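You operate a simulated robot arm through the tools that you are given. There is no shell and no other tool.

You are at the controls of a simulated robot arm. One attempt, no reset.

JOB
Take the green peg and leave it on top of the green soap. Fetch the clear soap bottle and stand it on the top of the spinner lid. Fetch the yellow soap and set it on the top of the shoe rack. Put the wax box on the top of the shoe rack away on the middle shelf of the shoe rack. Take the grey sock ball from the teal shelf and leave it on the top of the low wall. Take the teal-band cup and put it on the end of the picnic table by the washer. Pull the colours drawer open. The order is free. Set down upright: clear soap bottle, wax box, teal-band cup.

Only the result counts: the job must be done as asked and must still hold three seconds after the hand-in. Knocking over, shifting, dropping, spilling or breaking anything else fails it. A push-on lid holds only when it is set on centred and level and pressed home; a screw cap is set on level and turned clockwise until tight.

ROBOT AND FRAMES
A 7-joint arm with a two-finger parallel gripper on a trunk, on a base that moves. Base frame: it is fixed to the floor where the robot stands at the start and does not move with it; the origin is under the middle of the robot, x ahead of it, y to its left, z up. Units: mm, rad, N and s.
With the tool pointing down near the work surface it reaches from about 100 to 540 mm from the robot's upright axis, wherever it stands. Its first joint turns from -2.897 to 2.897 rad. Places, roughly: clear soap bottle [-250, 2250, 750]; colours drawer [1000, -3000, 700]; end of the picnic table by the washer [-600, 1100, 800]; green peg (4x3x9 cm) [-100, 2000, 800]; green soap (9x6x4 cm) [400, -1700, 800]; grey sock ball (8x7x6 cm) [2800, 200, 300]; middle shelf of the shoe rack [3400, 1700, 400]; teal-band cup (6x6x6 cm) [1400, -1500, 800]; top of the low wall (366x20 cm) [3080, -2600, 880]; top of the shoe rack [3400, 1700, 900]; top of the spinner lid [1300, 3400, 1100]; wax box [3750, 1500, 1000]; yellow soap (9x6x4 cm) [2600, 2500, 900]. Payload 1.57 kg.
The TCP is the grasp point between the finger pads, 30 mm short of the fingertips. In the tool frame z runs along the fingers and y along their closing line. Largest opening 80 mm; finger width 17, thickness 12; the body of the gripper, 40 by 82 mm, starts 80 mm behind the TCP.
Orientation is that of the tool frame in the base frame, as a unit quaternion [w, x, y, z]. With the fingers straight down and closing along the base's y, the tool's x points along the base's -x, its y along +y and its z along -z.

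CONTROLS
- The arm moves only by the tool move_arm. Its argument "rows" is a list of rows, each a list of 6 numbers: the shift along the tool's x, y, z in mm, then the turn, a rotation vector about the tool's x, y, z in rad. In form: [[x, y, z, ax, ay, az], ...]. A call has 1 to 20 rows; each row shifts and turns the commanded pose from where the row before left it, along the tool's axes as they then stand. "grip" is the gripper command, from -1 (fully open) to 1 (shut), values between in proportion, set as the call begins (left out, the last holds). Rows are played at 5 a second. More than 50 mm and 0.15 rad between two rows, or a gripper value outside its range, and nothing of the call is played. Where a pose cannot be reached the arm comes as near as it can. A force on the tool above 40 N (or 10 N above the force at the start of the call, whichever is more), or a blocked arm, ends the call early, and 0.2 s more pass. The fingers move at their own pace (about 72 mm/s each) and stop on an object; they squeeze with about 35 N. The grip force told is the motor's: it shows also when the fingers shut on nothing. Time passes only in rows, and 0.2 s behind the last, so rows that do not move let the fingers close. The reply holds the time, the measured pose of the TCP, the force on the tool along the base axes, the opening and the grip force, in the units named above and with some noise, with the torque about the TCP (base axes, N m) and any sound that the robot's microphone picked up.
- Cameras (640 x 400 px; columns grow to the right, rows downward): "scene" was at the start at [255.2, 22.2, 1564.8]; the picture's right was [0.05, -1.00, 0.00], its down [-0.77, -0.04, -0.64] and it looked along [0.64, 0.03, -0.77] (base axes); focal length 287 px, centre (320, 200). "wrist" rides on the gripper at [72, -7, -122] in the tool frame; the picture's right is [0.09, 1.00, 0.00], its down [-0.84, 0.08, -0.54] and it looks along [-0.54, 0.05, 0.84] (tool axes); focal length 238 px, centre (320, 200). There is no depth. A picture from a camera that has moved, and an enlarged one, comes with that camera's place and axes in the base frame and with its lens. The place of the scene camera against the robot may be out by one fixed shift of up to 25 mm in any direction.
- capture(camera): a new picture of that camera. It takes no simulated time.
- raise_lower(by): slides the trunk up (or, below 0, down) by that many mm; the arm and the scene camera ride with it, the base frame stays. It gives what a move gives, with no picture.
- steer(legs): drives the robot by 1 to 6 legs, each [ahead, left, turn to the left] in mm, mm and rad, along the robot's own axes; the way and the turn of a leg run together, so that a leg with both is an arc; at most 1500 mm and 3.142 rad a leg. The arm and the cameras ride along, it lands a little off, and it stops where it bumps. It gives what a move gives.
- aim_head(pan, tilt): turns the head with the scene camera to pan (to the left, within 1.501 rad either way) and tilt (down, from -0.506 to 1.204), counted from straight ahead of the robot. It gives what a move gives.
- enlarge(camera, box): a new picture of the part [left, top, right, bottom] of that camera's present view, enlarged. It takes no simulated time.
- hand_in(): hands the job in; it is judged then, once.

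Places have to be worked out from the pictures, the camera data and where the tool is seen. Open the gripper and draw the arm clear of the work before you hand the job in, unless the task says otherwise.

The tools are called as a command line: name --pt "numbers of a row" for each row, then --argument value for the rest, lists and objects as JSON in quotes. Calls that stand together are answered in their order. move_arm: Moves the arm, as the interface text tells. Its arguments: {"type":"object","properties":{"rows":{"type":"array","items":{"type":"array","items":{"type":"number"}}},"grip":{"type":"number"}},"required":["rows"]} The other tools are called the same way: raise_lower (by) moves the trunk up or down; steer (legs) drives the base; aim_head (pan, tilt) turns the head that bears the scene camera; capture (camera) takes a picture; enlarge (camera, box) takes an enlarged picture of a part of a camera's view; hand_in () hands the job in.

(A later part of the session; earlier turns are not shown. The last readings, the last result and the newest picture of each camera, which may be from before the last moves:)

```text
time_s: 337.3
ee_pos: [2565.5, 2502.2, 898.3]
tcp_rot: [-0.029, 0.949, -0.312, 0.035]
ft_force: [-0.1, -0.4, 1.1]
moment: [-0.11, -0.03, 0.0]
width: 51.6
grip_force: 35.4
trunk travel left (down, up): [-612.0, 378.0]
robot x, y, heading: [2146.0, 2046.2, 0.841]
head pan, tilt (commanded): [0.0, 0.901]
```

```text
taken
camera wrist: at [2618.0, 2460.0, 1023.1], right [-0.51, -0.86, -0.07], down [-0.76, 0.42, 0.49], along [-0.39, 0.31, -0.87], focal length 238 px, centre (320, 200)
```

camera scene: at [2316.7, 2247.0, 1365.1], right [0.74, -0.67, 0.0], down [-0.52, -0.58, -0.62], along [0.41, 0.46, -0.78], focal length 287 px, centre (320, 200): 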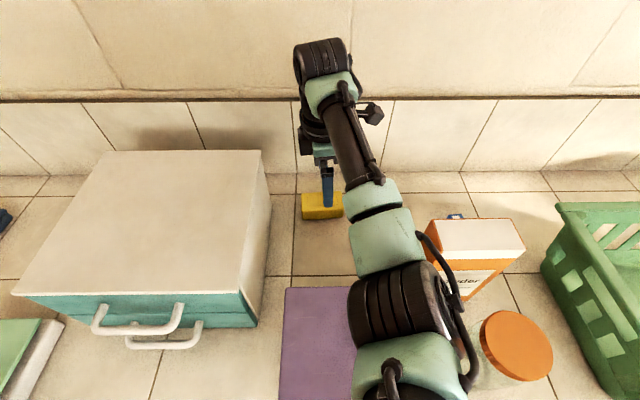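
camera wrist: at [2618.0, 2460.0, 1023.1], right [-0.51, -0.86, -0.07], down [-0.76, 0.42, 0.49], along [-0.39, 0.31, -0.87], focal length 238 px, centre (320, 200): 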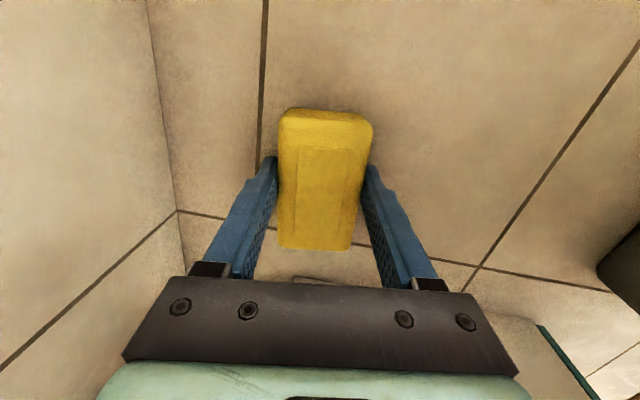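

Soap gripped (51.6 mm). I lift it with the trunk, then retract the arm.

raise_lower --by 230

move_arm --pt "-7.7 40 0 0 0 0" --pt "-7.7 40 0 0 0 0" --pt "-7.7 40 0 0 0 0" --pt "-7.7 40 0 0 0 0"

steer --legs '[[-250, 0, 0]]'

aim_head --pan -0.9 --tilt 0.55

capture --camera "scene"

```text
time_s: 339.7
ee_pos: [2565.9, 2502.6, 1127.5]
tcp_rot: [-0.029, 0.949, -0.312, 0.035]
ft_force: [0.0, -0.1, -1.5]
moment: [0.0, 0.01, -0.01]
width: 51.5
grip_force: 35.4
trunk travel left (down, up): [-842.0, 148.0]
robot x, y, heading: [2140.1, 2043.9, 0.843]
head pan, tilt (commanded): [0.0, 0.901]
```

```text
time_s: 340.7
ee_pos: [2442.1, 2390.7, 1112.6]
tcp_rot: [-0.029, 0.949, -0.312, 0.034]
ft_force: [-0.8, -0.5, -2.2]
moment: [-0.02, -0.01, 0.02]
width: 51.2
grip_force: 35.9
trunk travel left (down, up): [-842.0, 148.0]
robot x, y, heading: [2144.9, 2044.1, 0.836]
head pan, tilt (commanded): [0.0, 0.901]
```

```text
time_s: 342.6
ee_pos: [2273.8, 2206.6, 1112.4]
tcp_rot: [-0.028, 0.95, -0.309, 0.035]
ft_force: [-0.5, -0.9, -2.0]
moment: [0.02, -0.02, 0.01]
width: 51.3
grip_force: 35.1
trunk travel left (down, up): [-842.0, 148.0]
robot x, y, heading: [1976.4, 1858.4, 0.848]
head pan, tilt (commanded): [0.0, 0.901]
```

```text
time_s: 343.8
ee_pos: [2274.0, 2206.7, 1113.1]
tcp_rot: [-0.029, 0.95, -0.31, 0.035]
ft_force: [0.2, 0.1, -1.9]
moment: [0.01, 0.0, -0.02]
width: 51.5
grip_force: 35.2
trunk travel left (down, up): [-842.0, 148.0]
robot x, y, heading: [1979.6, 1858.3, 0.844]
head pan, tilt (commanded): [-0.901, 0.55]
```

```text
taken
camera scene: at [2188.2, 1999.1, 1624.4], right [-0.05, -1.0, 0.0], down [-0.52, 0.03, -0.85], along [0.85, -0.05, -0.52], focal length 287 px, centre (320, 200)
```

scene: 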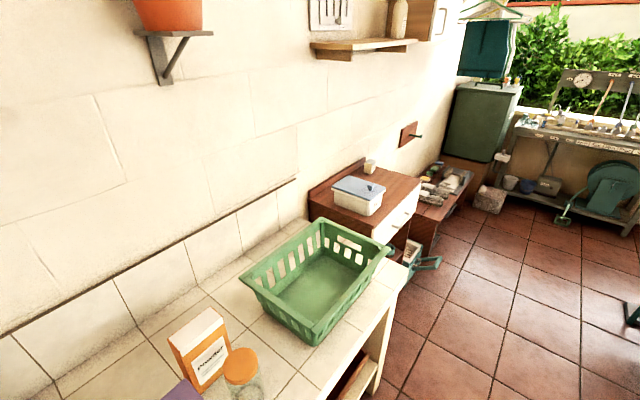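

The shoe rack is ahead to the right. I zoom on its top and the floor route.

enlarge --camera "scene" --box '[290, 140, 480, 270]'

```text
3.08 times, centred on (385, 205) of scene
camera zoom: at [2188.2, 1999.1, 1624.4], right [-0.05, -1.0, 0.0], down [-0.52, 0.03, -0.85], along [0.85, -0.05, -0.52], focal length 882 px, centre (120, 185)
```

zoom: 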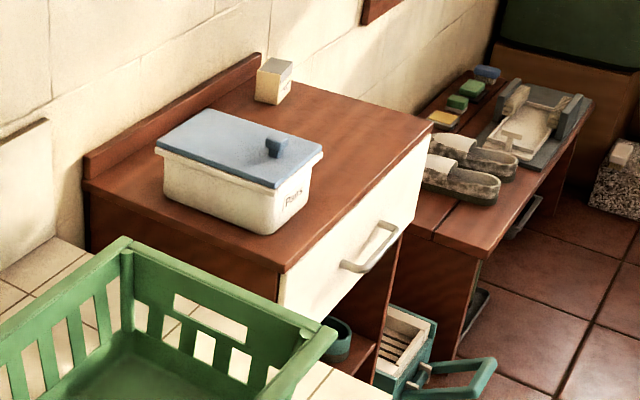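

The wax box is the small one near the wall on the rack top; there's free space on the right part of the rack top for the soap. I drive right along the aisle to stand in front of the shoe rack.

steer --legs '[[0, -1250, -0.006]]'

aim_head --pan 0.0 --tilt 0.75

capture --camera "scene"

capture --camera "wrist"

```text
time_s: 350.1
ee_pos: [3216.1, 1377.3, 1113.4]
tcp_rot: [-0.028, 0.951, -0.306, 0.035]
ft_force: [-0.5, -0.4, -1.3]
moment: [0.01, 0.03, 0.01]
width: 51.3
grip_force: 35.3
trunk travel left (down, up): [-842.0, 148.0]
robot x, y, heading: [2919.7, 1023.1, 0.851]
head pan, tilt (commanded): [-0.901, 0.55]
```

```text
time_s: 351.3
ee_pos: [3214.4, 1377.6, 1113.9]
tcp_rot: [-0.028, 0.951, -0.307, 0.035]
ft_force: [0.1, 0.5, -2.1]
moment: [0.01, 0.02, 0.0]
width: 51.4
grip_force: 35.7
trunk travel left (down, up): [-842.0, 148.0]
robot x, y, heading: [2925.4, 1029.3, 0.853]
head pan, tilt (commanded): [0.0, 0.75]
```

```text
taken
camera scene: at [3095.9, 1235.9, 1607.0], right [0.75, -0.66, 0.0], down [-0.45, -0.51, -0.73], along [0.48, 0.55, -0.68], focal length 287 px, centre (320, 200)
```

scene: 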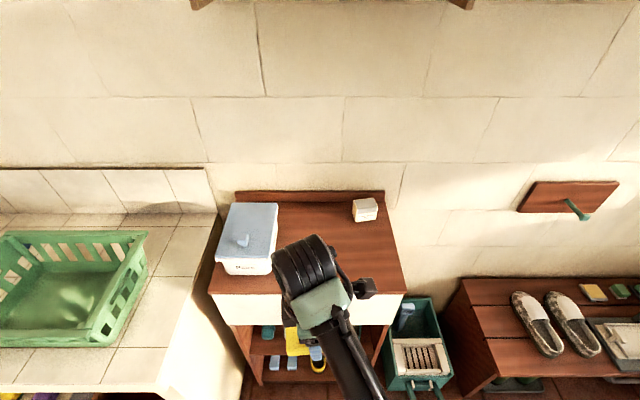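

```text
taken
camera wrist: at [3268.6, 1336.3, 1238.5], right [-0.5, -0.86, -0.07], down [-0.77, 0.41, 0.49], along [-0.4, 0.3, -0.87], focal length 238 px, centre (320, 200)
```

wrist: 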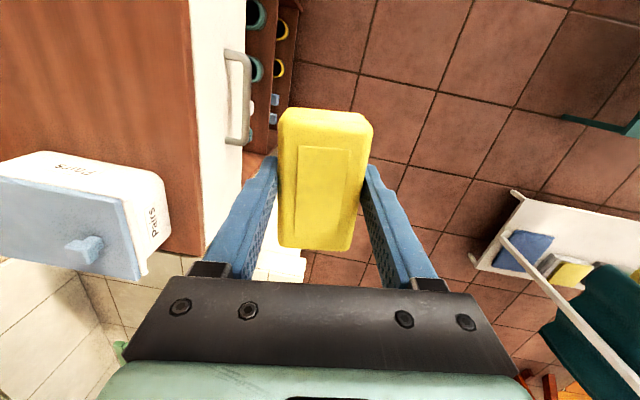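

The free spot on the rack top is ahead. I drive up to the rack and then view from above.

steer --legs '[[330, -60, -0.012]]'

capture --camera "scene"

capture --camera "wrist"

```text
time_s: 353.5
ee_pos: [3484.3, 1582.4, 1112.5]
tcp_rot: [-0.029, 0.95, -0.31, 0.035]
ft_force: [-0.4, 0.1, -1.9]
moment: [-0.02, -0.01, 0.0]
width: 51.5
grip_force: 35.3
trunk travel left (down, up): [-842.0, 148.0]
robot x, y, heading: [3189.8, 1235.3, 0.841]
head pan, tilt (commanded): [0.0, 0.75]
```

```text
taken
camera scene: at [3363.8, 1443.3, 1607.0], right [0.75, -0.67, 0.0], down [-0.45, -0.51, -0.73], along [0.49, 0.55, -0.68], focal length 287 px, centre (320, 200)
```

scene: 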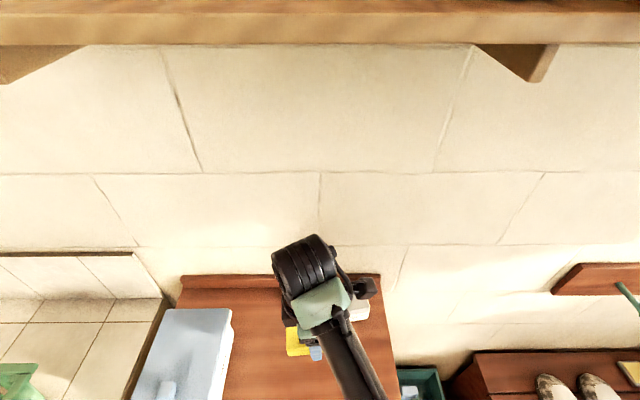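

```text
taken
camera wrist: at [3537.6, 1542.2, 1238.6], right [-0.51, -0.86, -0.07], down [-0.76, 0.41, 0.49], along [-0.39, 0.31, -0.87], focal length 238 px, centre (320, 200)
```

wrist: 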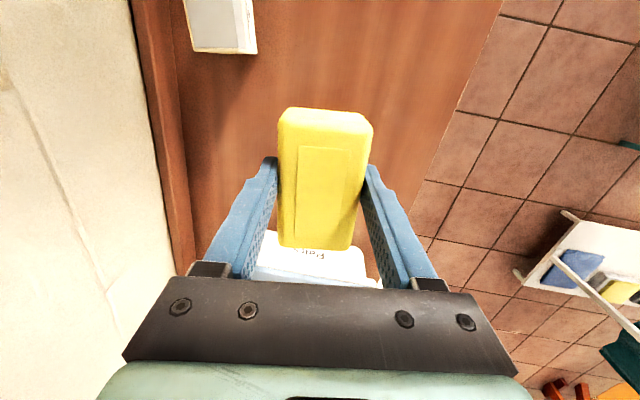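

The soap hovers above free tabletop between the Pairs box and the rack's right side. I shift 30 mm right and lower in stages.

move_arm --pt "30 0 0 0 0 0"

raise_lower --by -130

capture --camera "wrist"

capture --camera "scene"

```text
time_s: 353.9
ee_pos: [3508.7, 1564.8, 1115.4]
tcp_rot: [-0.029, 0.95, -0.31, 0.036]
ft_force: [0.1, -0.5, -1.4]
moment: [0.02, -0.01, -0.01]
width: 51.3
grip_force: 35.6
trunk travel left (down, up): [-842.0, 148.0]
robot x, y, heading: [3189.2, 1237.3, 0.844]
head pan, tilt (commanded): [0.0, 0.75]
```

```text
time_s: 355.5
ee_pos: [3509.4, 1564.8, 984.2]
tcp_rot: [-0.028, 0.95, -0.31, 0.035]
ft_force: [-0.1, -0.1, -1.5]
moment: [0.0, -0.02, -0.01]
width: 51.3
grip_force: 35.1
trunk travel left (down, up): [-712.0, 278.0]
robot x, y, heading: [3187.4, 1233.0, 0.847]
head pan, tilt (commanded): [0.0, 0.75]
```

```text
taken
camera wrist: at [3562.2, 1523.9, 1110.1], right [-0.51, -0.86, -0.07], down [-0.76, 0.41, 0.49], along [-0.39, 0.31, -0.87], focal length 238 px, centre (320, 200)
```

wrist: 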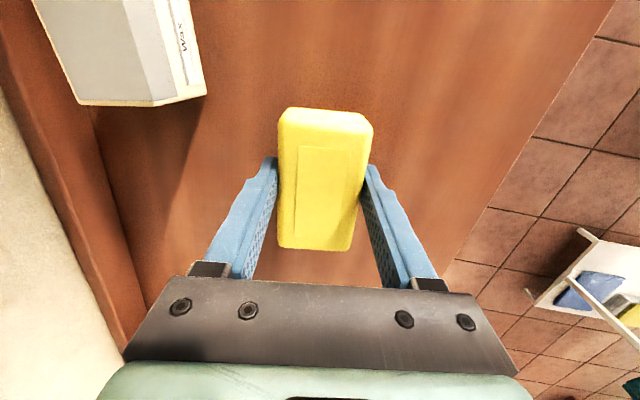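

```text
taken
camera scene: at [3363.9, 1443.3, 1477.1], right [0.75, -0.67, 0.0], down [-0.45, -0.51, -0.73], along [0.49, 0.55, -0.68], focal length 287 px, centre (320, 200)
```

scene: 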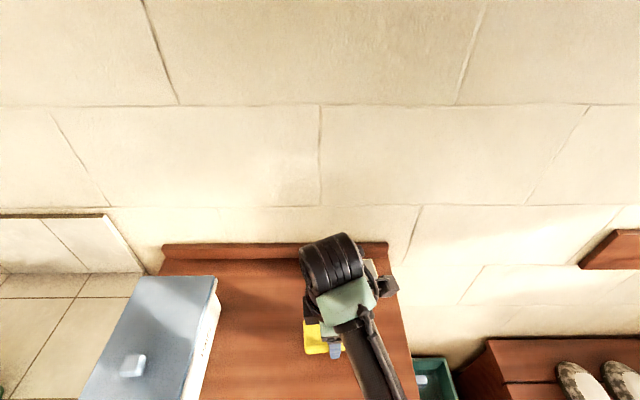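

Clear of the wax box. I lower further and feel for the rack top.

raise_lower --by -22

move_arm --pt "-0.15 0.2 3 0 0 0" --pt "-0.15 0.2 3 0 0 0" --pt "-0.15 0.2 3 0 0 0"

move_arm --pt "-0.15 0.2 3 0 0 0" --pt "-0.15 0.2 3 0 0 0"

move_arm --pt "-0.15 0.2 3 0 0 0" --pt "-0.15 0.2 3 0 0 0"

```text
time_s: 356.2
ee_pos: [3509.4, 1565.0, 963.2]
tcp_rot: [-0.029, 0.95, -0.31, 0.035]
ft_force: [-0.1, 0.0, -2.0]
moment: [-0.04, -0.03, 0.0]
width: 51.5
grip_force: 34.6
trunk travel left (down, up): [-690.0, 300.0]
robot x, y, heading: [3184.7, 1236.3, 0.844]
head pan, tilt (commanded): [0.0, 0.75]
```

```text
time_s: 357.0
ee_pos: [3508.8, 1565.8, 955.4]
tcp_rot: [-0.031, 0.949, -0.311, 0.036]
ft_force: [0.5, 1.6, 15.9]
moment: [-0.2, 0.34, -0.07]
width: 51.5
grip_force: 35.2
trunk travel left (down, up): [-690.0, 300.0]
robot x, y, heading: [3185.2, 1238.0, 0.845]
head pan, tilt (commanded): [0.0, 0.75]
```

```text
time_s: 357.5
ee_pos: [3508.7, 1566.0, 953.9]
tcp_rot: [-0.035, 0.95, -0.309, 0.038]
ft_force: [-4.2, -3.3, 22.8]
moment: [-0.43, 0.66, -0.04]
width: 51.6
grip_force: 35.4
trunk travel left (down, up): [-690.0, 300.0]
robot x, y, heading: [3189.2, 1234.6, 0.839]
head pan, tilt (commanded): [0.0, 0.75]
stopped in row 2: the force on the tool passed its limit at 44 N (the readings are from after the stop); the commanded pose is now the measured one
```

```text
time_s: 358.0
ee_pos: [3510.8, 1565.8, 954.9]
tcp_rot: [-0.039, 0.949, -0.309, 0.039]
ft_force: [-6.1, -1.7, 24.4]
moment: [-0.43, 0.79, 0.03]
width: 51.9
grip_force: 34.9
trunk travel left (down, up): [-690.0, 300.0]
robot x, y, heading: [3185.6, 1235.4, 0.844]
head pan, tilt (commanded): [0.0, 0.75]
stopped in row 2: the force on the tool passed its limit at 43 N (the readings are from after the stop); the commanded pose is now the measured one
```

Contact at z≈956: the soap is on the rack top. I ease off a little and open the gripper.

move_arm --pt "0 0 -2 0 0 0"

move_arm --pt "0 0 0 0 0 0" --pt "0 0 0 0 0 0" --pt "0 0 0 0 0 0" --grip -1

raise_lower --by 80

capture --camera "wrist"

```text
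time_s: 358.4
ee_pos: [3510.4, 1565.3, 954.5]
tcp_rot: [-0.038, 0.949, -0.309, 0.038]
ft_force: [0.3, -2.1, 15.3]
moment: [-0.08, 0.6, 0.09]
width: 51.5
grip_force: 35.0
trunk travel left (down, up): [-690.0, 300.0]
robot x, y, heading: [3186.9, 1237.2, 0.842]
head pan, tilt (commanded): [0.0, 0.75]
```

```text
time_s: 359.2
ee_pos: [3512.4, 1566.8, 954.8]
tcp_rot: [-0.038, 0.949, -0.31, 0.039]
ft_force: [9.3, 10.6, 16.0]
moment: [-0.12, 0.19, -0.05]
width: 66.3
grip_force: 0.0
trunk travel left (down, up): [-690.0, 300.0]
robot x, y, heading: [3188.3, 1234.3, 0.845]
head pan, tilt (commanded): [0.0, 0.75]
```

```text
time_s: 360.4
ee_pos: [3511.6, 1566.6, 1033.7]
tcp_rot: [-0.036, 0.949, -0.309, 0.038]
ft_force: [0.1, -0.6, 0.6]
moment: [0.0, 0.0, 0.01]
width: 80.2
grip_force: 0.1
trunk travel left (down, up): [-770.0, 220.0]
robot x, y, heading: [3189.8, 1236.6, 0.842]
head pan, tilt (commanded): [0.0, 0.75]
```

```text
taken
camera wrist: at [3562.9, 1523.5, 1159.4], right [-0.51, -0.86, -0.09], down [-0.77, 0.41, 0.49], along [-0.38, 0.32, -0.87], focal length 238 px, centre (320, 200)
```

wrist: 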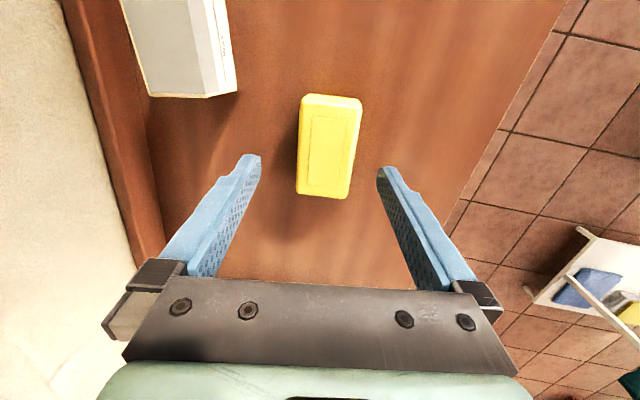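

The soap lies flat on the rack top. Now the wax box: I retract the hand and look at it closely.

raise_lower --by 60

move_arm --pt "0 35 -10 0 0 0" --pt "0 35 -10 0 0 0" --pt "0 30 -10 0 0 0"

capture --camera "scene"

enlarge --camera "scene" --box '[140, 220, 460, 400]'

capture --camera "wrist"

```text
time_s: 361.4
ee_pos: [3511.5, 1566.4, 1092.8]
tcp_rot: [-0.036, 0.949, -0.309, 0.037]
ft_force: [0.6, -0.4, 1.2]
moment: [0.0, -0.01, 0.02]
width: 80.1
grip_force: 0.0
trunk travel left (down, up): [-830.0, 160.0]
robot x, y, heading: [3185.6, 1234.1, 0.842]
head pan, tilt (commanded): [0.0, 0.75]
```

```text
time_s: 362.2
ee_pos: [3447.6, 1482.6, 1115.2]
tcp_rot: [-0.035, 0.949, -0.31, 0.039]
ft_force: [0.0, 0.8, 1.1]
moment: [0.01, 0.01, 0.0]
width: 79.9
grip_force: 0.1
trunk travel left (down, up): [-830.0, 160.0]
robot x, y, heading: [3189.0, 1236.0, 0.842]
head pan, tilt (commanded): [0.0, 0.75]
```

```text
taken
camera scene: at [3363.3, 1442.6, 1595.2], right [0.75, -0.66, 0.0], down [-0.45, -0.51, -0.73], along [0.49, 0.55, -0.68], focal length 287 px, centre (320, 200)
```

scene: 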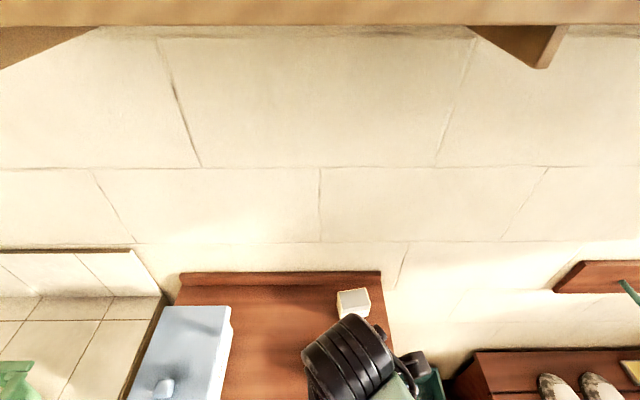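

```text
2.00 times, centred on (300, 310) of scene
camera zoom: at [3363.3, 1442.6, 1595.2], right [0.75, -0.66, 0.0], down [-0.45, -0.51, -0.73], along [0.49, 0.55, -0.68], focal length 573 px, centre (360, -20)
```

zoom: 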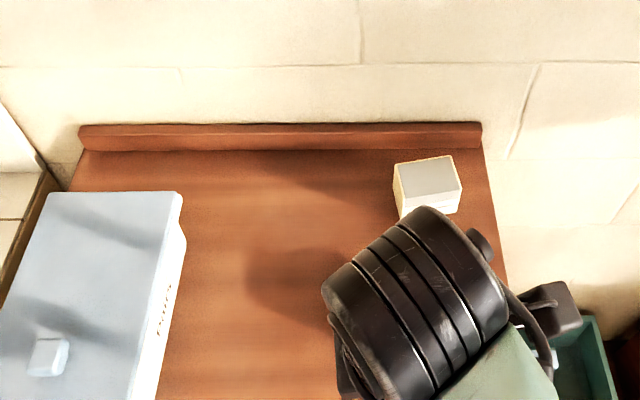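

```text
taken
camera wrist: at [3500.1, 1438.5, 1240.2], right [-0.51, -0.86, -0.09], down [-0.77, 0.41, 0.49], along [-0.38, 0.32, -0.87], focal length 238 px, centre (320, 200)
```

wrist: 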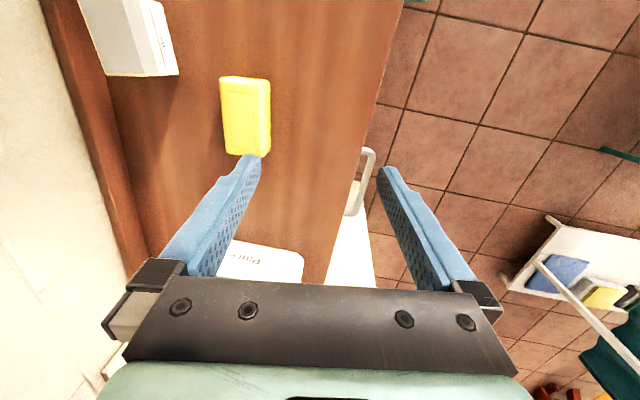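

The wax box is about 70×45×60 mm. Before grasping I want to see the middle shelf's opening, so I back off and lower the trunk for a view into the rack.

steer --legs '[[-450, 0, 0]]'

raise_lower --by -500

aim_head --pan 0.1 --tilt 0.5

capture --camera "scene"

```text
time_s: 364.9
ee_pos: [3148.1, 1145.2, 1115.3]
tcp_rot: [-0.036, 0.95, -0.307, 0.038]
ft_force: [0.0, 0.3, -0.3]
moment: [0.0, -0.01, 0.0]
width: 79.9
grip_force: 0.0
trunk travel left (down, up): [-830.0, 160.0]
robot x, y, heading: [2884.9, 895.4, 0.846]
head pan, tilt (commanded): [0.0, 0.75]
```

```text
refused: -500 is not a number from -400 to 400
```

```text
time_s: 365.7
ee_pos: [3148.6, 1145.4, 1114.0]
tcp_rot: [-0.036, 0.95, -0.307, 0.038]
ft_force: [0.2, -0.5, 0.4]
moment: [0.02, 0.02, -0.01]
width: 80.1
grip_force: 0.1
trunk travel left (down, up): [-830.0, 160.0]
robot x, y, heading: [2888.8, 900.8, 0.848]
head pan, tilt (commanded): [0.099, 0.499]
```

```text
taken
camera scene: at [3061.3, 1117.4, 1616.9], right [0.81, -0.58, 0.0], down [-0.28, -0.39, -0.88], along [0.51, 0.71, -0.48], focal length 287 px, centre (320, 200)
```

scene: 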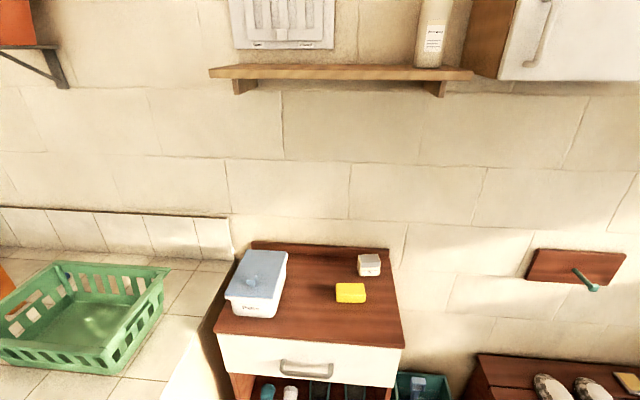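

The rack top shows the yellow soap and wax box clearly. I lower the trunk (max 400 per call) to look into the shelves.

raise_lower --by -400

raise_lower --by -200

capture --camera "scene"

enlarge --camera "scene" --box '[180, 150, 440, 390]'

```text
time_s: 369.5
ee_pos: [3147.8, 1145.8, 714.2]
tcp_rot: [-0.036, 0.95, -0.308, 0.039]
ft_force: [0.3, -0.4, 0.0]
moment: [0.02, -0.01, 0.02]
width: 79.7
grip_force: 0.1
trunk travel left (down, up): [-430.0, 560.0]
robot x, y, heading: [2885.1, 900.2, 0.846]
head pan, tilt (commanded): [0.099, 0.499]
```

```text
time_s: 371.7
ee_pos: [3148.3, 1146.5, 513.7]
tcp_rot: [-0.036, 0.95, -0.307, 0.038]
ft_force: [-0.5, 0.0, 0.4]
moment: [0.02, 0.01, -0.01]
width: 80.0
grip_force: 0.1
trunk travel left (down, up): [-230.0, 760.0]
robot x, y, heading: [2885.2, 895.0, 0.852]
head pan, tilt (commanded): [0.099, 0.499]
```

```text
taken
camera scene: at [3061.3, 1117.4, 1017.1], right [0.81, -0.58, 0.0], down [-0.28, -0.39, -0.88], along [0.51, 0.71, -0.48], focal length 287 px, centre (320, 200)
```

scene: 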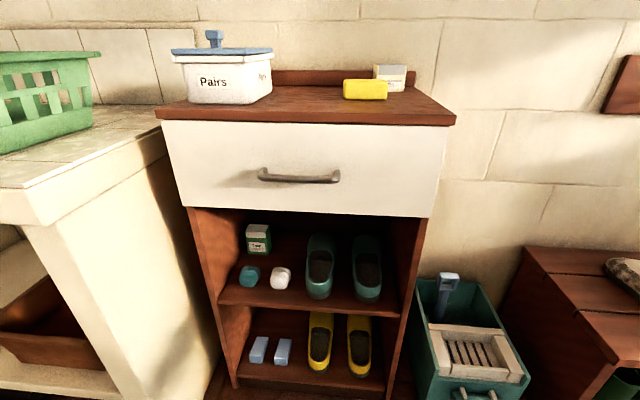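

```text
1.67 times, centred on (310, 270) of scene
camera zoom: at [3061.3, 1117.4, 1017.1], right [0.81, -0.58, 0.0], down [-0.28, -0.39, -0.88], along [0.51, 0.71, -0.48], focal length 478 px, centre (337, 83)
```

zoom: 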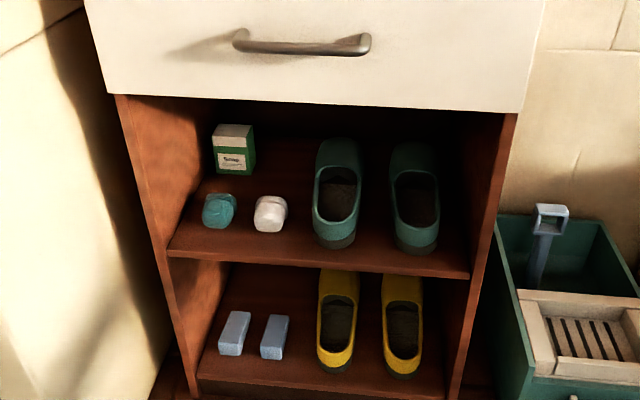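

I can see the middle shelf: free spot behind the white ball, between the soap carton and the left shoe. Plan: grip the wax box across its 45 mm side with the hand leaning sideways, then swing the hand so it points into the shelf. I raise the trunk and go back to the rack.

raise_lower --by 400

raise_lower --by 200

steer --legs '[[480, -45, -0.01]]'

move_arm --pt "0 -35 0 0 0 0" --pt "0 -35 0 0 0 0" --pt "0 -35 0 0 0 0"

capture --camera "wrist"

```text
time_s: 375.5
ee_pos: [3148.2, 1145.4, 913.5]
tcp_rot: [-0.036, 0.95, -0.307, 0.038]
ft_force: [-0.2, 0.4, 0.0]
moment: [0.02, -0.04, 0.0]
width: 80.1
grip_force: 0.1
trunk travel left (down, up): [-630.0, 360.0]
robot x, y, heading: [2885.7, 894.8, 0.851]
head pan, tilt (commanded): [0.099, 0.499]
```

```text
time_s: 377.7
ee_pos: [3147.3, 1145.0, 1114.7]
tcp_rot: [-0.036, 0.95, -0.307, 0.038]
ft_force: [-0.6, -0.1, 0.1]
moment: [-0.04, 0.03, 0.05]
width: 80.0
grip_force: 0.1
trunk travel left (down, up): [-830.0, 160.0]
robot x, y, heading: [2888.6, 896.9, 0.85]
head pan, tilt (commanded): [0.099, 0.499]
```

```text
time_s: 380.5
ee_pos: [3497.6, 1472.2, 1113.8]
tcp_rot: [-0.036, 0.949, -0.31, 0.039]
ft_force: [-0.8, -0.5, 0.4]
moment: [-0.01, 0.01, 0.02]
width: 79.9
grip_force: 0.1
trunk travel left (down, up): [-830.0, 160.0]
robot x, y, heading: [3236.4, 1221.3, 0.844]
head pan, tilt (commanded): [0.099, 0.499]
```

```text
time_s: 381.3
ee_pos: [3558.9, 1558.4, 1123.0]
tcp_rot: [-0.035, 0.95, -0.308, 0.038]
ft_force: [-0.7, 0.8, -0.3]
moment: [-0.01, -0.03, -0.02]
width: 79.7
grip_force: 0.0
trunk travel left (down, up): [-830.0, 160.0]
robot x, y, heading: [3236.6, 1225.9, 0.845]
head pan, tilt (commanded): [0.099, 0.499]
```

```text
taken
camera wrist: at [3611.2, 1515.9, 1249.4], right [-0.51, -0.86, -0.09], down [-0.77, 0.41, 0.49], along [-0.39, 0.32, -0.87], focal length 238 px, centre (320, 200)
```

wrist: 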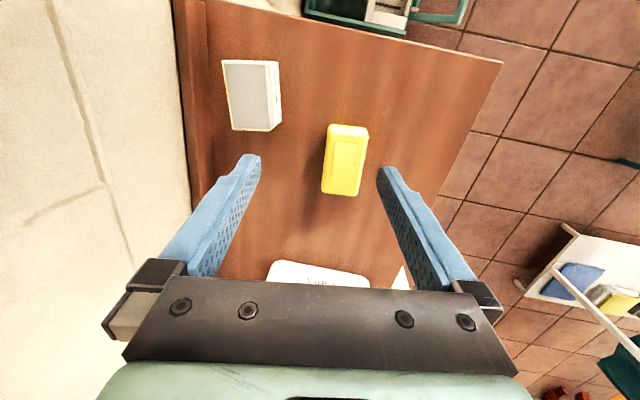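

Now the whole wax box is visible. I enlarge it to measure.

enlarge --camera "wrist" --box '[180, 30, 330, 160]'

```text
3.08 times, centred on (255, 95) of wrist
camera zoom: at [3611.2, 1515.9, 1249.4], right [-0.51, -0.86, -0.09], down [-0.77, 0.41, 0.49], along [-0.39, 0.32, -0.87], focal length 733 px, centre (520, 523)
```

zoom: 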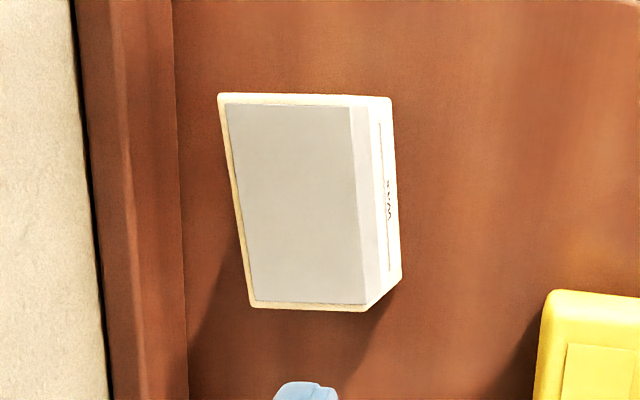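

Measured: box centre (3637,1619), 69×45 mm, z 920–979, narrow direction at 1.015 rad. I'll first grip it vertically across 45 mm, set it down at the rack-top's front right turned 90°, and regrasp from the front for insertion. Align over it now.

move_arm --pt "9.1 -31.6 3.3 0 0 0" --pt "9.1 -31.6 3.3 0 0 0" --pt "9.1 -31.6 3.3 0 0 0" --pt "0 0 0 -0.09 -0.05 -0.069" --grip -1

raise_lower --by -100

capture --camera "wrist"

```text
time_s: 382.3
ee_pos: [3637.2, 1618.6, 1124.2]
tcp_rot: [0.001, 0.961, -0.275, 0.001]
ft_force: [-0.4, -0.1, 0.1]
moment: [-0.03, 0.0, -0.01]
width: 79.9
grip_force: 0.0
trunk travel left (down, up): [-830.0, 160.0]
robot x, y, heading: [3238.7, 1224.7, 0.843]
head pan, tilt (commanded): [0.099, 0.499]
```

```text
time_s: 383.6
ee_pos: [3637.0, 1617.6, 1024.8]
tcp_rot: [0.0, 0.961, -0.276, 0.002]
ft_force: [0.5, 0.5, -1.5]
moment: [0.0, -0.06, -0.02]
width: 79.9
grip_force: 0.1
trunk travel left (down, up): [-730.0, 260.0]
robot x, y, heading: [3237.6, 1223.4, 0.844]
head pan, tilt (commanded): [0.099, 0.499]
```

```text
taken
camera wrist: at [3702.0, 1584.9, 1146.6], right [-0.45, -0.89, 0.0], down [-0.75, 0.38, 0.54], along [-0.48, 0.24, -0.84], focal length 238 px, centre (320, 200)
```

wrist: 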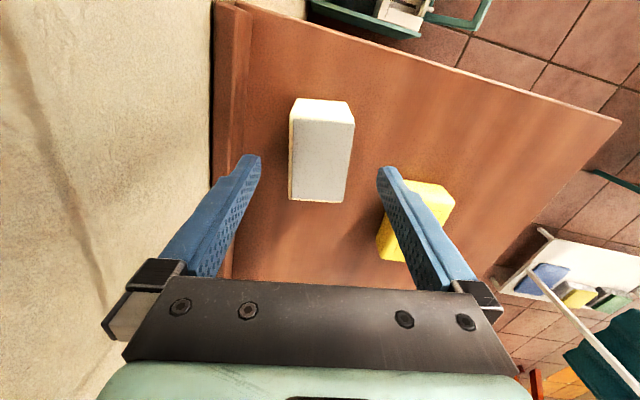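

Aligned within 1 mm over the wax box; the soap is clear of the near finger. I lower to z≈956 and close.

raise_lower --by -68

capture --camera "wrist"

move_arm --pt "0 0 0 0 0 0" --pt "0 0 0 0 0 0" --pt "0 0 0 0 0 0" --grip 1

capture --camera "wrist"

```text
time_s: 384.7
ee_pos: [3637.2, 1616.8, 956.5]
tcp_rot: [0.0, 0.961, -0.277, 0.003]
ft_force: [0.7, -0.3, -0.1]
moment: [-0.02, -0.01, 0.0]
width: 80.1
grip_force: 0.1
trunk travel left (down, up): [-662.0, 328.0]
robot x, y, heading: [3233.8, 1225.0, 0.844]
head pan, tilt (commanded): [0.099, 0.499]
```

```text
taken
camera wrist: at [3702.0, 1584.9, 1078.6], right [-0.45, -0.89, 0.0], down [-0.75, 0.38, 0.54], along [-0.48, 0.24, -0.84], focal length 238 px, centre (320, 200)
```

wrist: 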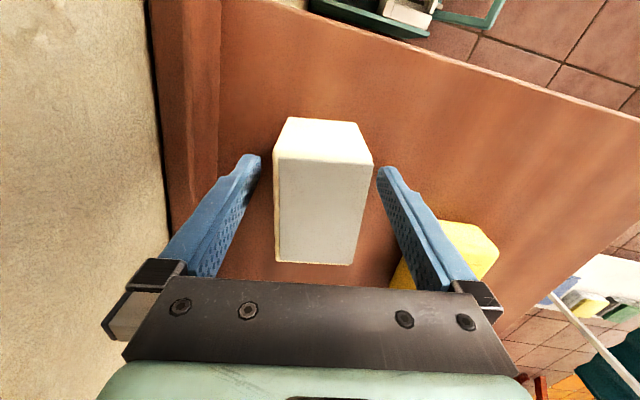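

```text
time_s: 385.5
ee_pos: [3635.2, 1617.7, 955.7]
tcp_rot: [0.0, 0.961, -0.277, 0.002]
ft_force: [0.4, -0.1, 0.7]
moment: [0.0, 0.02, 0.03]
width: 44.5
grip_force: 35.1
trunk travel left (down, up): [-662.0, 328.0]
robot x, y, heading: [3232.9, 1224.3, 0.848]
head pan, tilt (commanded): [0.099, 0.499]
```

```text
taken
camera wrist: at [3702.1, 1585.0, 1078.6], right [-0.45, -0.89, 0.0], down [-0.75, 0.38, 0.54], along [-0.48, 0.24, -0.84], focal length 238 px, centre (320, 200)
```

wrist: 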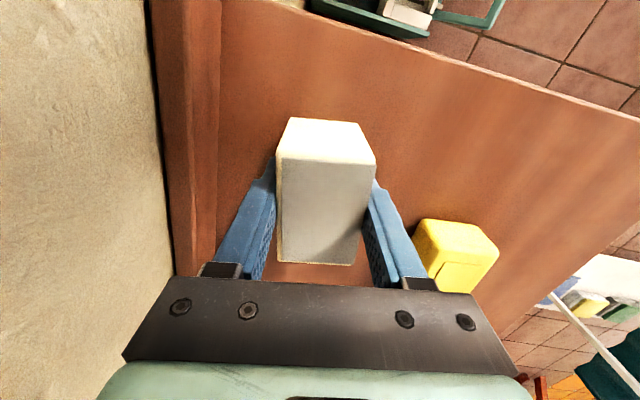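

Gripped (44.5 mm). I lift it, move it toward the front-right of the rack top, and rotate it 100° so its narrow side faces sideways.

raise_lower --by 110

move_arm --pt "-0.4 42.7 0 0 0 0" --pt "-0.4 42.7 0 0 0 0" --pt "-0.4 42.7 0 0 0 0" --pt "-0.4 42.7 0 0 0 0" --pt "-0.4 42.7 0 0 0 0"

move_arm --pt "0 0 0 0 0 0.1453" --pt "0 0 0 0 0 0.1453" --pt "0 0 0 0 0 0.1453" --pt "0 0 0 0 0 0.1453" --pt "0 0 0 0 0 0.1453" --pt "0 0 0 0 0 0.1453" --pt "0 0 0 0 0 0.1453" --pt "0 0 0 0 0 0.1453" --pt "0 0 0 0 0 0.1453" --pt "0 0 0 0 0 0.1453" --pt "0 0 0 0 0 0.1453" --pt "0 0 0 0 0 0.1453"

capture --camera "wrist"

```text
time_s: 386.9
ee_pos: [3635.1, 1617.7, 1066.7]
tcp_rot: [0.0, 0.961, -0.276, 0.001]
ft_force: [-0.1, 0.4, -0.7]
moment: [0.03, 0.0, 0.02]
width: 44.4
grip_force: 35.2
trunk travel left (down, up): [-772.0, 218.0]
robot x, y, heading: [3238.0, 1224.4, 0.841]
head pan, tilt (commanded): [0.099, 0.499]
```

```text
time_s: 388.1
ee_pos: [3522.2, 1437.1, 1066.0]
tcp_rot: [-0.001, 0.961, -0.277, 0.002]
ft_force: [-1.1, -0.1, -1.7]
moment: [-0.01, 0.01, -0.03]
width: 44.5
grip_force: 34.8
trunk travel left (down, up): [-772.0, 218.0]
robot x, y, heading: [3237.1, 1223.2, 0.845]
head pan, tilt (commanded): [0.099, 0.499]
```

```text
time_s: 390.7
ee_pos: [3521.2, 1438.3, 1065.7]
tcp_rot: [0.001, -0.405, 0.914, -0.002]
ft_force: [-0.2, -0.2, -1.4]
moment: [0.02, -0.02, 0.0]
width: 44.3
grip_force: 35.1
trunk travel left (down, up): [-772.0, 218.0]
robot x, y, heading: [3232.7, 1225.5, 0.843]
head pan, tilt (commanded): [0.099, 0.499]
```

```text
taken
camera wrist: at [3478.8, 1379.9, 1188.4], right [-0.8, 0.6, 0.0], down [0.5, 0.67, 0.54], along [0.33, 0.43, -0.84], focal length 238 px, centre (320, 200)
```

wrist: 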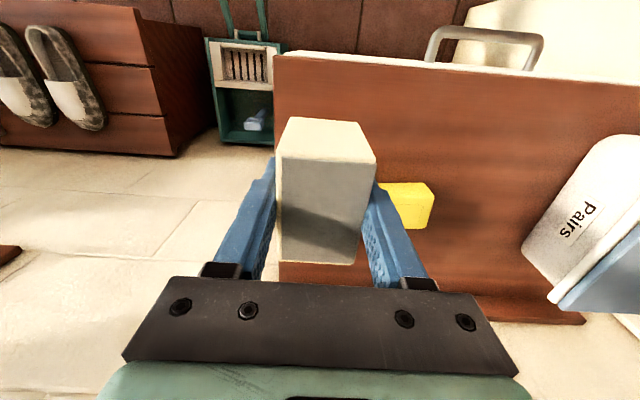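

The box hovers over the front-right of the rack top. I shift 25 mm left from the edge and lower it to the surface.

move_arm --pt "0 25 0 0 0 0"

raise_lower --by -100

move_arm --pt "0 0 3 0 0 0" --pt "0 0 3 0 0 0"

move_arm --pt "0 0 2 0 0 0" --pt "0 0 2 0 0 0"

```text
time_s: 391.1
ee_pos: [3502.1, 1454.7, 1065.8]
tcp_rot: [0.001, -0.406, 0.914, -0.003]
ft_force: [0.1, 0.0, -1.1]
moment: [-0.02, 0.0, -0.01]
width: 44.6
grip_force: 34.8
trunk travel left (down, up): [-772.0, 218.0]
robot x, y, heading: [3237.1, 1226.8, 0.845]
head pan, tilt (commanded): [0.099, 0.499]
```

```text
time_s: 392.5
ee_pos: [3501.9, 1454.8, 966.0]
tcp_rot: [0.002, -0.406, 0.914, -0.001]
ft_force: [-0.1, -0.6, -1.1]
moment: [-0.01, 0.03, 0.02]
width: 44.6
grip_force: 34.8
trunk travel left (down, up): [-672.0, 318.0]
robot x, y, heading: [3236.6, 1225.6, 0.846]
head pan, tilt (commanded): [0.099, 0.499]
```

```text
time_s: 393.1
ee_pos: [3501.6, 1455.4, 961.4]
tcp_rot: [0.002, -0.405, 0.914, -0.003]
ft_force: [-0.2, -0.6, 0.1]
moment: [-0.04, 0.01, 0.0]
width: 44.4
grip_force: 34.9
trunk travel left (down, up): [-672.0, 318.0]
robot x, y, heading: [3238.4, 1223.5, 0.84]
head pan, tilt (commanded): [0.099, 0.499]
```

```text
time_s: 393.7
ee_pos: [3502.0, 1455.0, 956.2]
tcp_rot: [0.001, -0.407, 0.914, -0.001]
ft_force: [-0.3, 0.4, 0.4]
moment: [0.01, 0.08, -0.01]
width: 44.5
grip_force: 34.8
trunk travel left (down, up): [-672.0, 318.0]
robot x, y, heading: [3237.4, 1222.9, 0.847]
head pan, tilt (commanded): [0.099, 0.499]
```

move_arm --pt "0 0 1.5 0 0 0"

move_arm --pt "0 0 1.5 0 0 0"

```text
time_s: 394.1
ee_pos: [3502.2, 1455.4, 956.8]
tcp_rot: [0.003, -0.407, 0.913, -0.001]
ft_force: [-2.0, 2.0, 23.7]
moment: [-0.42, 0.79, -0.06]
width: 44.3
grip_force: 34.7
trunk travel left (down, up): [-672.0, 318.0]
robot x, y, heading: [3238.2, 1224.8, 0.849]
head pan, tilt (commanded): [0.099, 0.499]
```

```text
time_s: 394.5
ee_pos: [3501.1, 1454.7, 955.3]
tcp_rot: [0.004, -0.406, 0.914, 0.0]
ft_force: [-1.7, 1.7, 33.6]
moment: [0.24, 0.15, 0.06]
width: 44.9
grip_force: 35.0
trunk travel left (down, up): [-672.0, 318.0]
robot x, y, heading: [3237.2, 1223.2, 0.846]
head pan, tilt (commanded): [0.099, 0.499]
```

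The box is firmly on the rack top. I ease off, open, and raise the hand.

move_arm --pt "0 0 -2 0 0 0"

move_arm --pt "0 0 0 0 0 0" --pt "0 0 0 0 0 0" --grip -1

raise_lower --by 120

capture --camera "wrist"

```text
time_s: 394.9
ee_pos: [3502.4, 1455.2, 954.6]
tcp_rot: [0.001, -0.406, 0.914, -0.002]
ft_force: [-0.6, 1.3, 17.8]
moment: [0.66, -0.39, 0.05]
width: 44.6
grip_force: 34.5
trunk travel left (down, up): [-672.0, 318.0]
robot x, y, heading: [3235.2, 1225.7, 0.84]
head pan, tilt (commanded): [0.099, 0.499]
```

```text
time_s: 395.5
ee_pos: [3503.2, 1455.7, 955.1]
tcp_rot: [0.001, -0.406, 0.914, -0.002]
ft_force: [-0.2, -0.5, -0.1]
moment: [0.03, 0.0, -0.01]
width: 80.0
grip_force: 0.0
trunk travel left (down, up): [-672.0, 318.0]
robot x, y, heading: [3240.9, 1229.0, 0.848]
head pan, tilt (commanded): [0.099, 0.499]
```

```text
time_s: 397.0
ee_pos: [3502.3, 1455.0, 1075.0]
tcp_rot: [0.001, -0.406, 0.914, -0.002]
ft_force: [0.4, -0.7, -0.5]
moment: [0.02, -0.01, 0.02]
width: 80.0
grip_force: 0.0
trunk travel left (down, up): [-792.0, 198.0]
robot x, y, heading: [3235.0, 1226.0, 0.847]
head pan, tilt (commanded): [0.099, 0.499]
```

```text
taken
camera wrist: at [3460.7, 1396.8, 1197.3], right [-0.8, 0.6, 0.0], down [0.5, 0.67, 0.54], along [0.33, 0.43, -0.84], focal length 238 px, centre (320, 200)
```

wrist: 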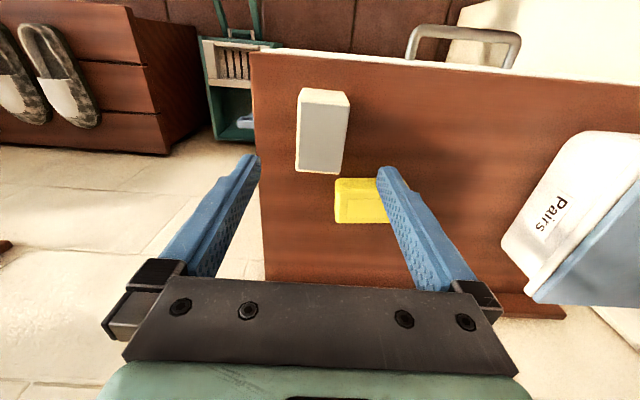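

The wax box now stands with its narrow side sideways. I back off 250 mm and pitch the tool 0.9 rad forward while extending, ready to regrasp from the front.

steer --legs '[[-250, 0, 0]]'

move_arm --pt "-35 0 0 0 -0.15 0" --pt "-34.6 0 5.2 0 -0.15 0" --pt "-33.4 0 10.3 0 -0.15 0" --pt "-31.5 0 15.2 0 -0.15 0" --pt "-28.9 0 19.8 0 -0.15 0" --pt "0 0 0 0 -0.15 0" --grip -0.9

capture --camera "wrist"

```text
time_s: 398.8
ee_pos: [3338.4, 1270.7, 1075.8]
tcp_rot: [0.001, -0.407, 0.913, -0.001]
ft_force: [0.2, 0.1, 0.8]
moment: [0.02, 0.02, 0.0]
width: 80.1
grip_force: 0.0
trunk travel left (down, up): [-792.0, 198.0]
robot x, y, heading: [3075.9, 1039.3, 0.845]
head pan, tilt (commanded): [0.099, 0.499]
```

```text
time_s: 400.2
ee_pos: [3454.7, 1398.0, 1076.4]
tcp_rot: [0.4, -0.367, 0.821, 0.175]
ft_force: [0.1, -0.6, 0.3]
moment: [-0.02, -0.01, 0.01]
width: 76.1
grip_force: 0.0
trunk travel left (down, up): [-792.0, 198.0]
robot x, y, heading: [3071.2, 1037.5, 0.845]
head pan, tilt (commanded): [0.099, 0.499]
```

```text
taken
camera wrist: at [3368.3, 1290.1, 1096.0], right [-0.78, 0.62, -0.08], down [0.0, 0.12, 0.99], along [0.63, 0.77, -0.1], focal length 238 px, centre (320, 200)
```

wrist: 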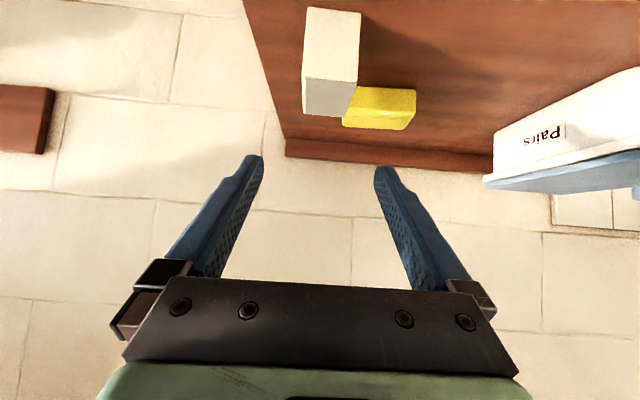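

Box is 75 mm ahead and 3 mm left, 121 mm below. I move to a pre-grasp point 100 mm back along the tool axis.

move_arm --pt "24 1.6 17.2 0 0 0" --pt "24 1.7 17.2 0 0 0"

capture --camera "wrist"

```text
time_s: 400.8
ee_pos: [3452.9, 1400.3, 1015.8]
tcp_rot: [0.398, -0.367, 0.822, 0.176]
ft_force: [0.2, 0.1, -0.1]
moment: [-0.03, -0.04, 0.0]
width: 76.0
grip_force: 0.1
trunk travel left (down, up): [-792.0, 198.0]
robot x, y, heading: [3069.8, 1038.9, 0.844]
head pan, tilt (commanded): [0.099, 0.499]
```

```text
taken
camera wrist: at [3365.4, 1290.9, 1035.7], right [-0.78, 0.62, -0.08], down [0.0, 0.12, 0.99], along [0.63, 0.77, -0.1], focal length 238 px, centre (320, 200)
```

wrist: 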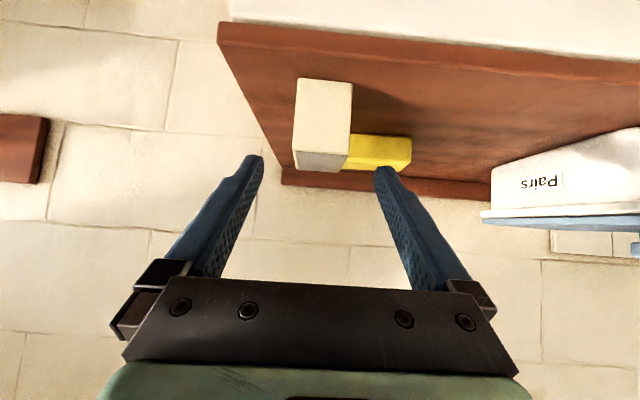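

Aligned. I advance 100 mm along the tool axis to straddle the box.

move_arm --pt "0 0.3 25 0 0 0" --pt "0 0.3 25 0 0 0" --pt "0 0.3 25 0 0 0" --pt "0 0.3 25 0 0 0"

capture --camera "wrist"

```text
time_s: 401.8
ee_pos: [3504.3, 1460.3, 953.4]
tcp_rot: [0.397, -0.367, 0.822, 0.176]
ft_force: [0.5, -0.2, 0.4]
moment: [0.04, 0.06, -0.05]
width: 75.8
grip_force: 0.0
trunk travel left (down, up): [-792.0, 198.0]
robot x, y, heading: [3070.7, 1038.7, 0.843]
head pan, tilt (commanded): [0.099, 0.499]
```

```text
taken
camera wrist: at [3416.4, 1350.4, 973.6], right [-0.78, 0.62, -0.08], down [0.0, 0.13, 0.99], along [0.63, 0.77, -0.1], focal length 238 px, centre (320, 200)
```

wrist: 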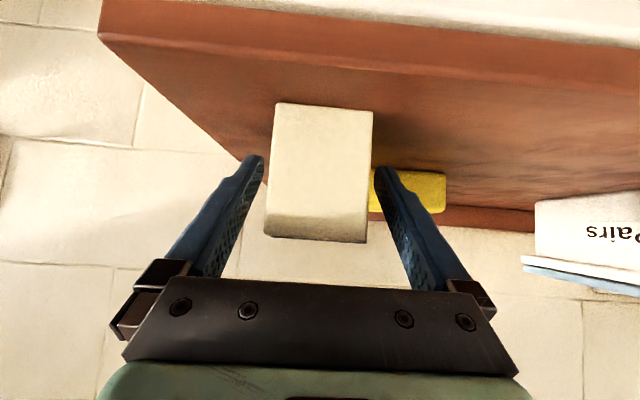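

The fingers straddle the box. I close.

move_arm --pt "0 0 0 0 0 0" --pt "0 0 0 0 0 0" --pt "0 0 0 0 0 0" --grip 1

raise_lower --by 60

capture --camera "wrist"

```text
time_s: 402.6
ee_pos: [3503.7, 1459.7, 954.5]
tcp_rot: [0.398, -0.366, 0.822, 0.175]
ft_force: [0.0, 0.7, 0.4]
moment: [0.06, -0.06, 0.02]
width: 44.5
grip_force: 34.8
trunk travel left (down, up): [-792.0, 198.0]
robot x, y, heading: [3071.1, 1042.0, 0.848]
head pan, tilt (commanded): [0.099, 0.499]
```

```text
time_s: 403.6
ee_pos: [3503.6, 1459.5, 1013.5]
tcp_rot: [0.398, -0.367, 0.822, 0.175]
ft_force: [0.3, -0.1, -0.9]
moment: [-0.02, -0.02, 0.02]
width: 44.7
grip_force: 35.3
trunk travel left (down, up): [-852.0, 138.0]
robot x, y, heading: [3069.6, 1041.6, 0.844]
head pan, tilt (commanded): [0.099, 0.499]
```

```text
taken
camera wrist: at [3416.4, 1350.0, 1034.2], right [-0.78, 0.62, -0.08], down [0.0, 0.13, 0.99], along [0.63, 0.77, -0.1], focal length 238 px, centre (320, 200)
```

wrist: 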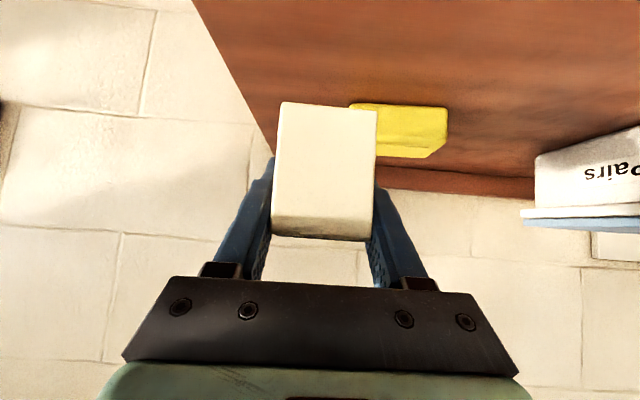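

Box lifted. I back away from the rack, shift left to line up with the shelf's free spot, and lower the trunk to shelf height.

steer --legs '[[-300, 0, 0], [0, 270, -0.005]]'

raise_lower --by -400

capture --camera "wrist"

aim_head --pan 0.0 --tilt 0.6

capture --camera "scene"

```text
time_s: 407.1
ee_pos: [3095.8, 1415.5, 1014.4]
tcp_rot: [0.398, -0.368, 0.821, 0.177]
ft_force: [0.8, -1.0, -0.3]
moment: [0.01, -0.01, 0.03]
width: 44.5
grip_force: 35.3
trunk travel left (down, up): [-852.0, 138.0]
robot x, y, heading: [2666.8, 994.4, 0.847]
head pan, tilt (commanded): [0.099, 0.499]
```

```text
time_s: 411.0
ee_pos: [3097.3, 1414.8, 615.3]
tcp_rot: [0.398, -0.369, 0.821, 0.177]
ft_force: [1.0, 0.4, -0.8]
moment: [0.0, -0.02, 0.02]
width: 44.6
grip_force: 35.2
trunk travel left (down, up): [-452.0, 538.0]
robot x, y, heading: [2667.6, 992.4, 0.853]
head pan, tilt (commanded): [0.099, 0.499]
```

```text
taken
camera wrist: at [3009.5, 1305.7, 634.2], right [-0.78, 0.62, -0.08], down [0.0, 0.13, 0.99], along [0.63, 0.77, -0.1], focal length 238 px, centre (320, 200)
```

wrist: 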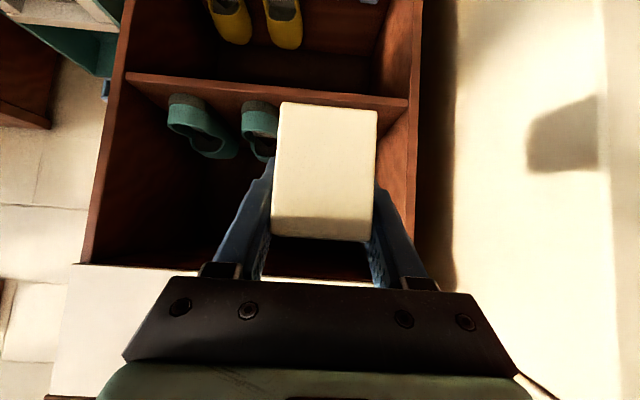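

```text
time_s: 411.6
ee_pos: [3096.0, 1416.1, 614.1]
tcp_rot: [0.398, -0.368, 0.822, 0.176]
ft_force: [0.4, 0.5, -0.5]
moment: [-0.02, 0.03, 0.02]
width: 44.4
grip_force: 35.0
trunk travel left (down, up): [-452.0, 538.0]
robot x, y, heading: [2662.2, 996.5, 0.847]
head pan, tilt (commanded): [0.0, 0.6]
```

```text
taken
camera scene: at [2845.9, 1207.5, 1229.9], right [0.75, -0.66, 0.0], down [-0.37, -0.42, -0.83], along [0.55, 0.62, -0.56], focal length 287 px, centre (320, 200)
```

scene: 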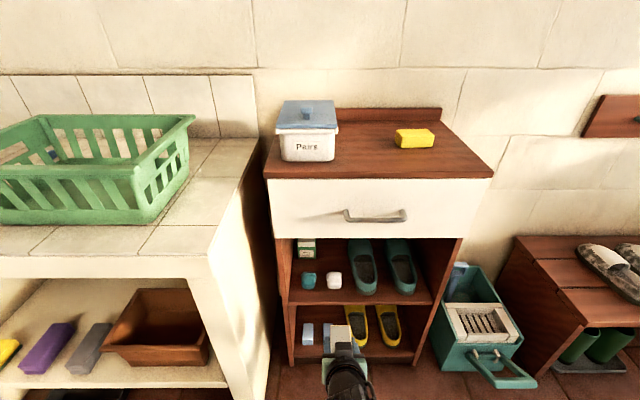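

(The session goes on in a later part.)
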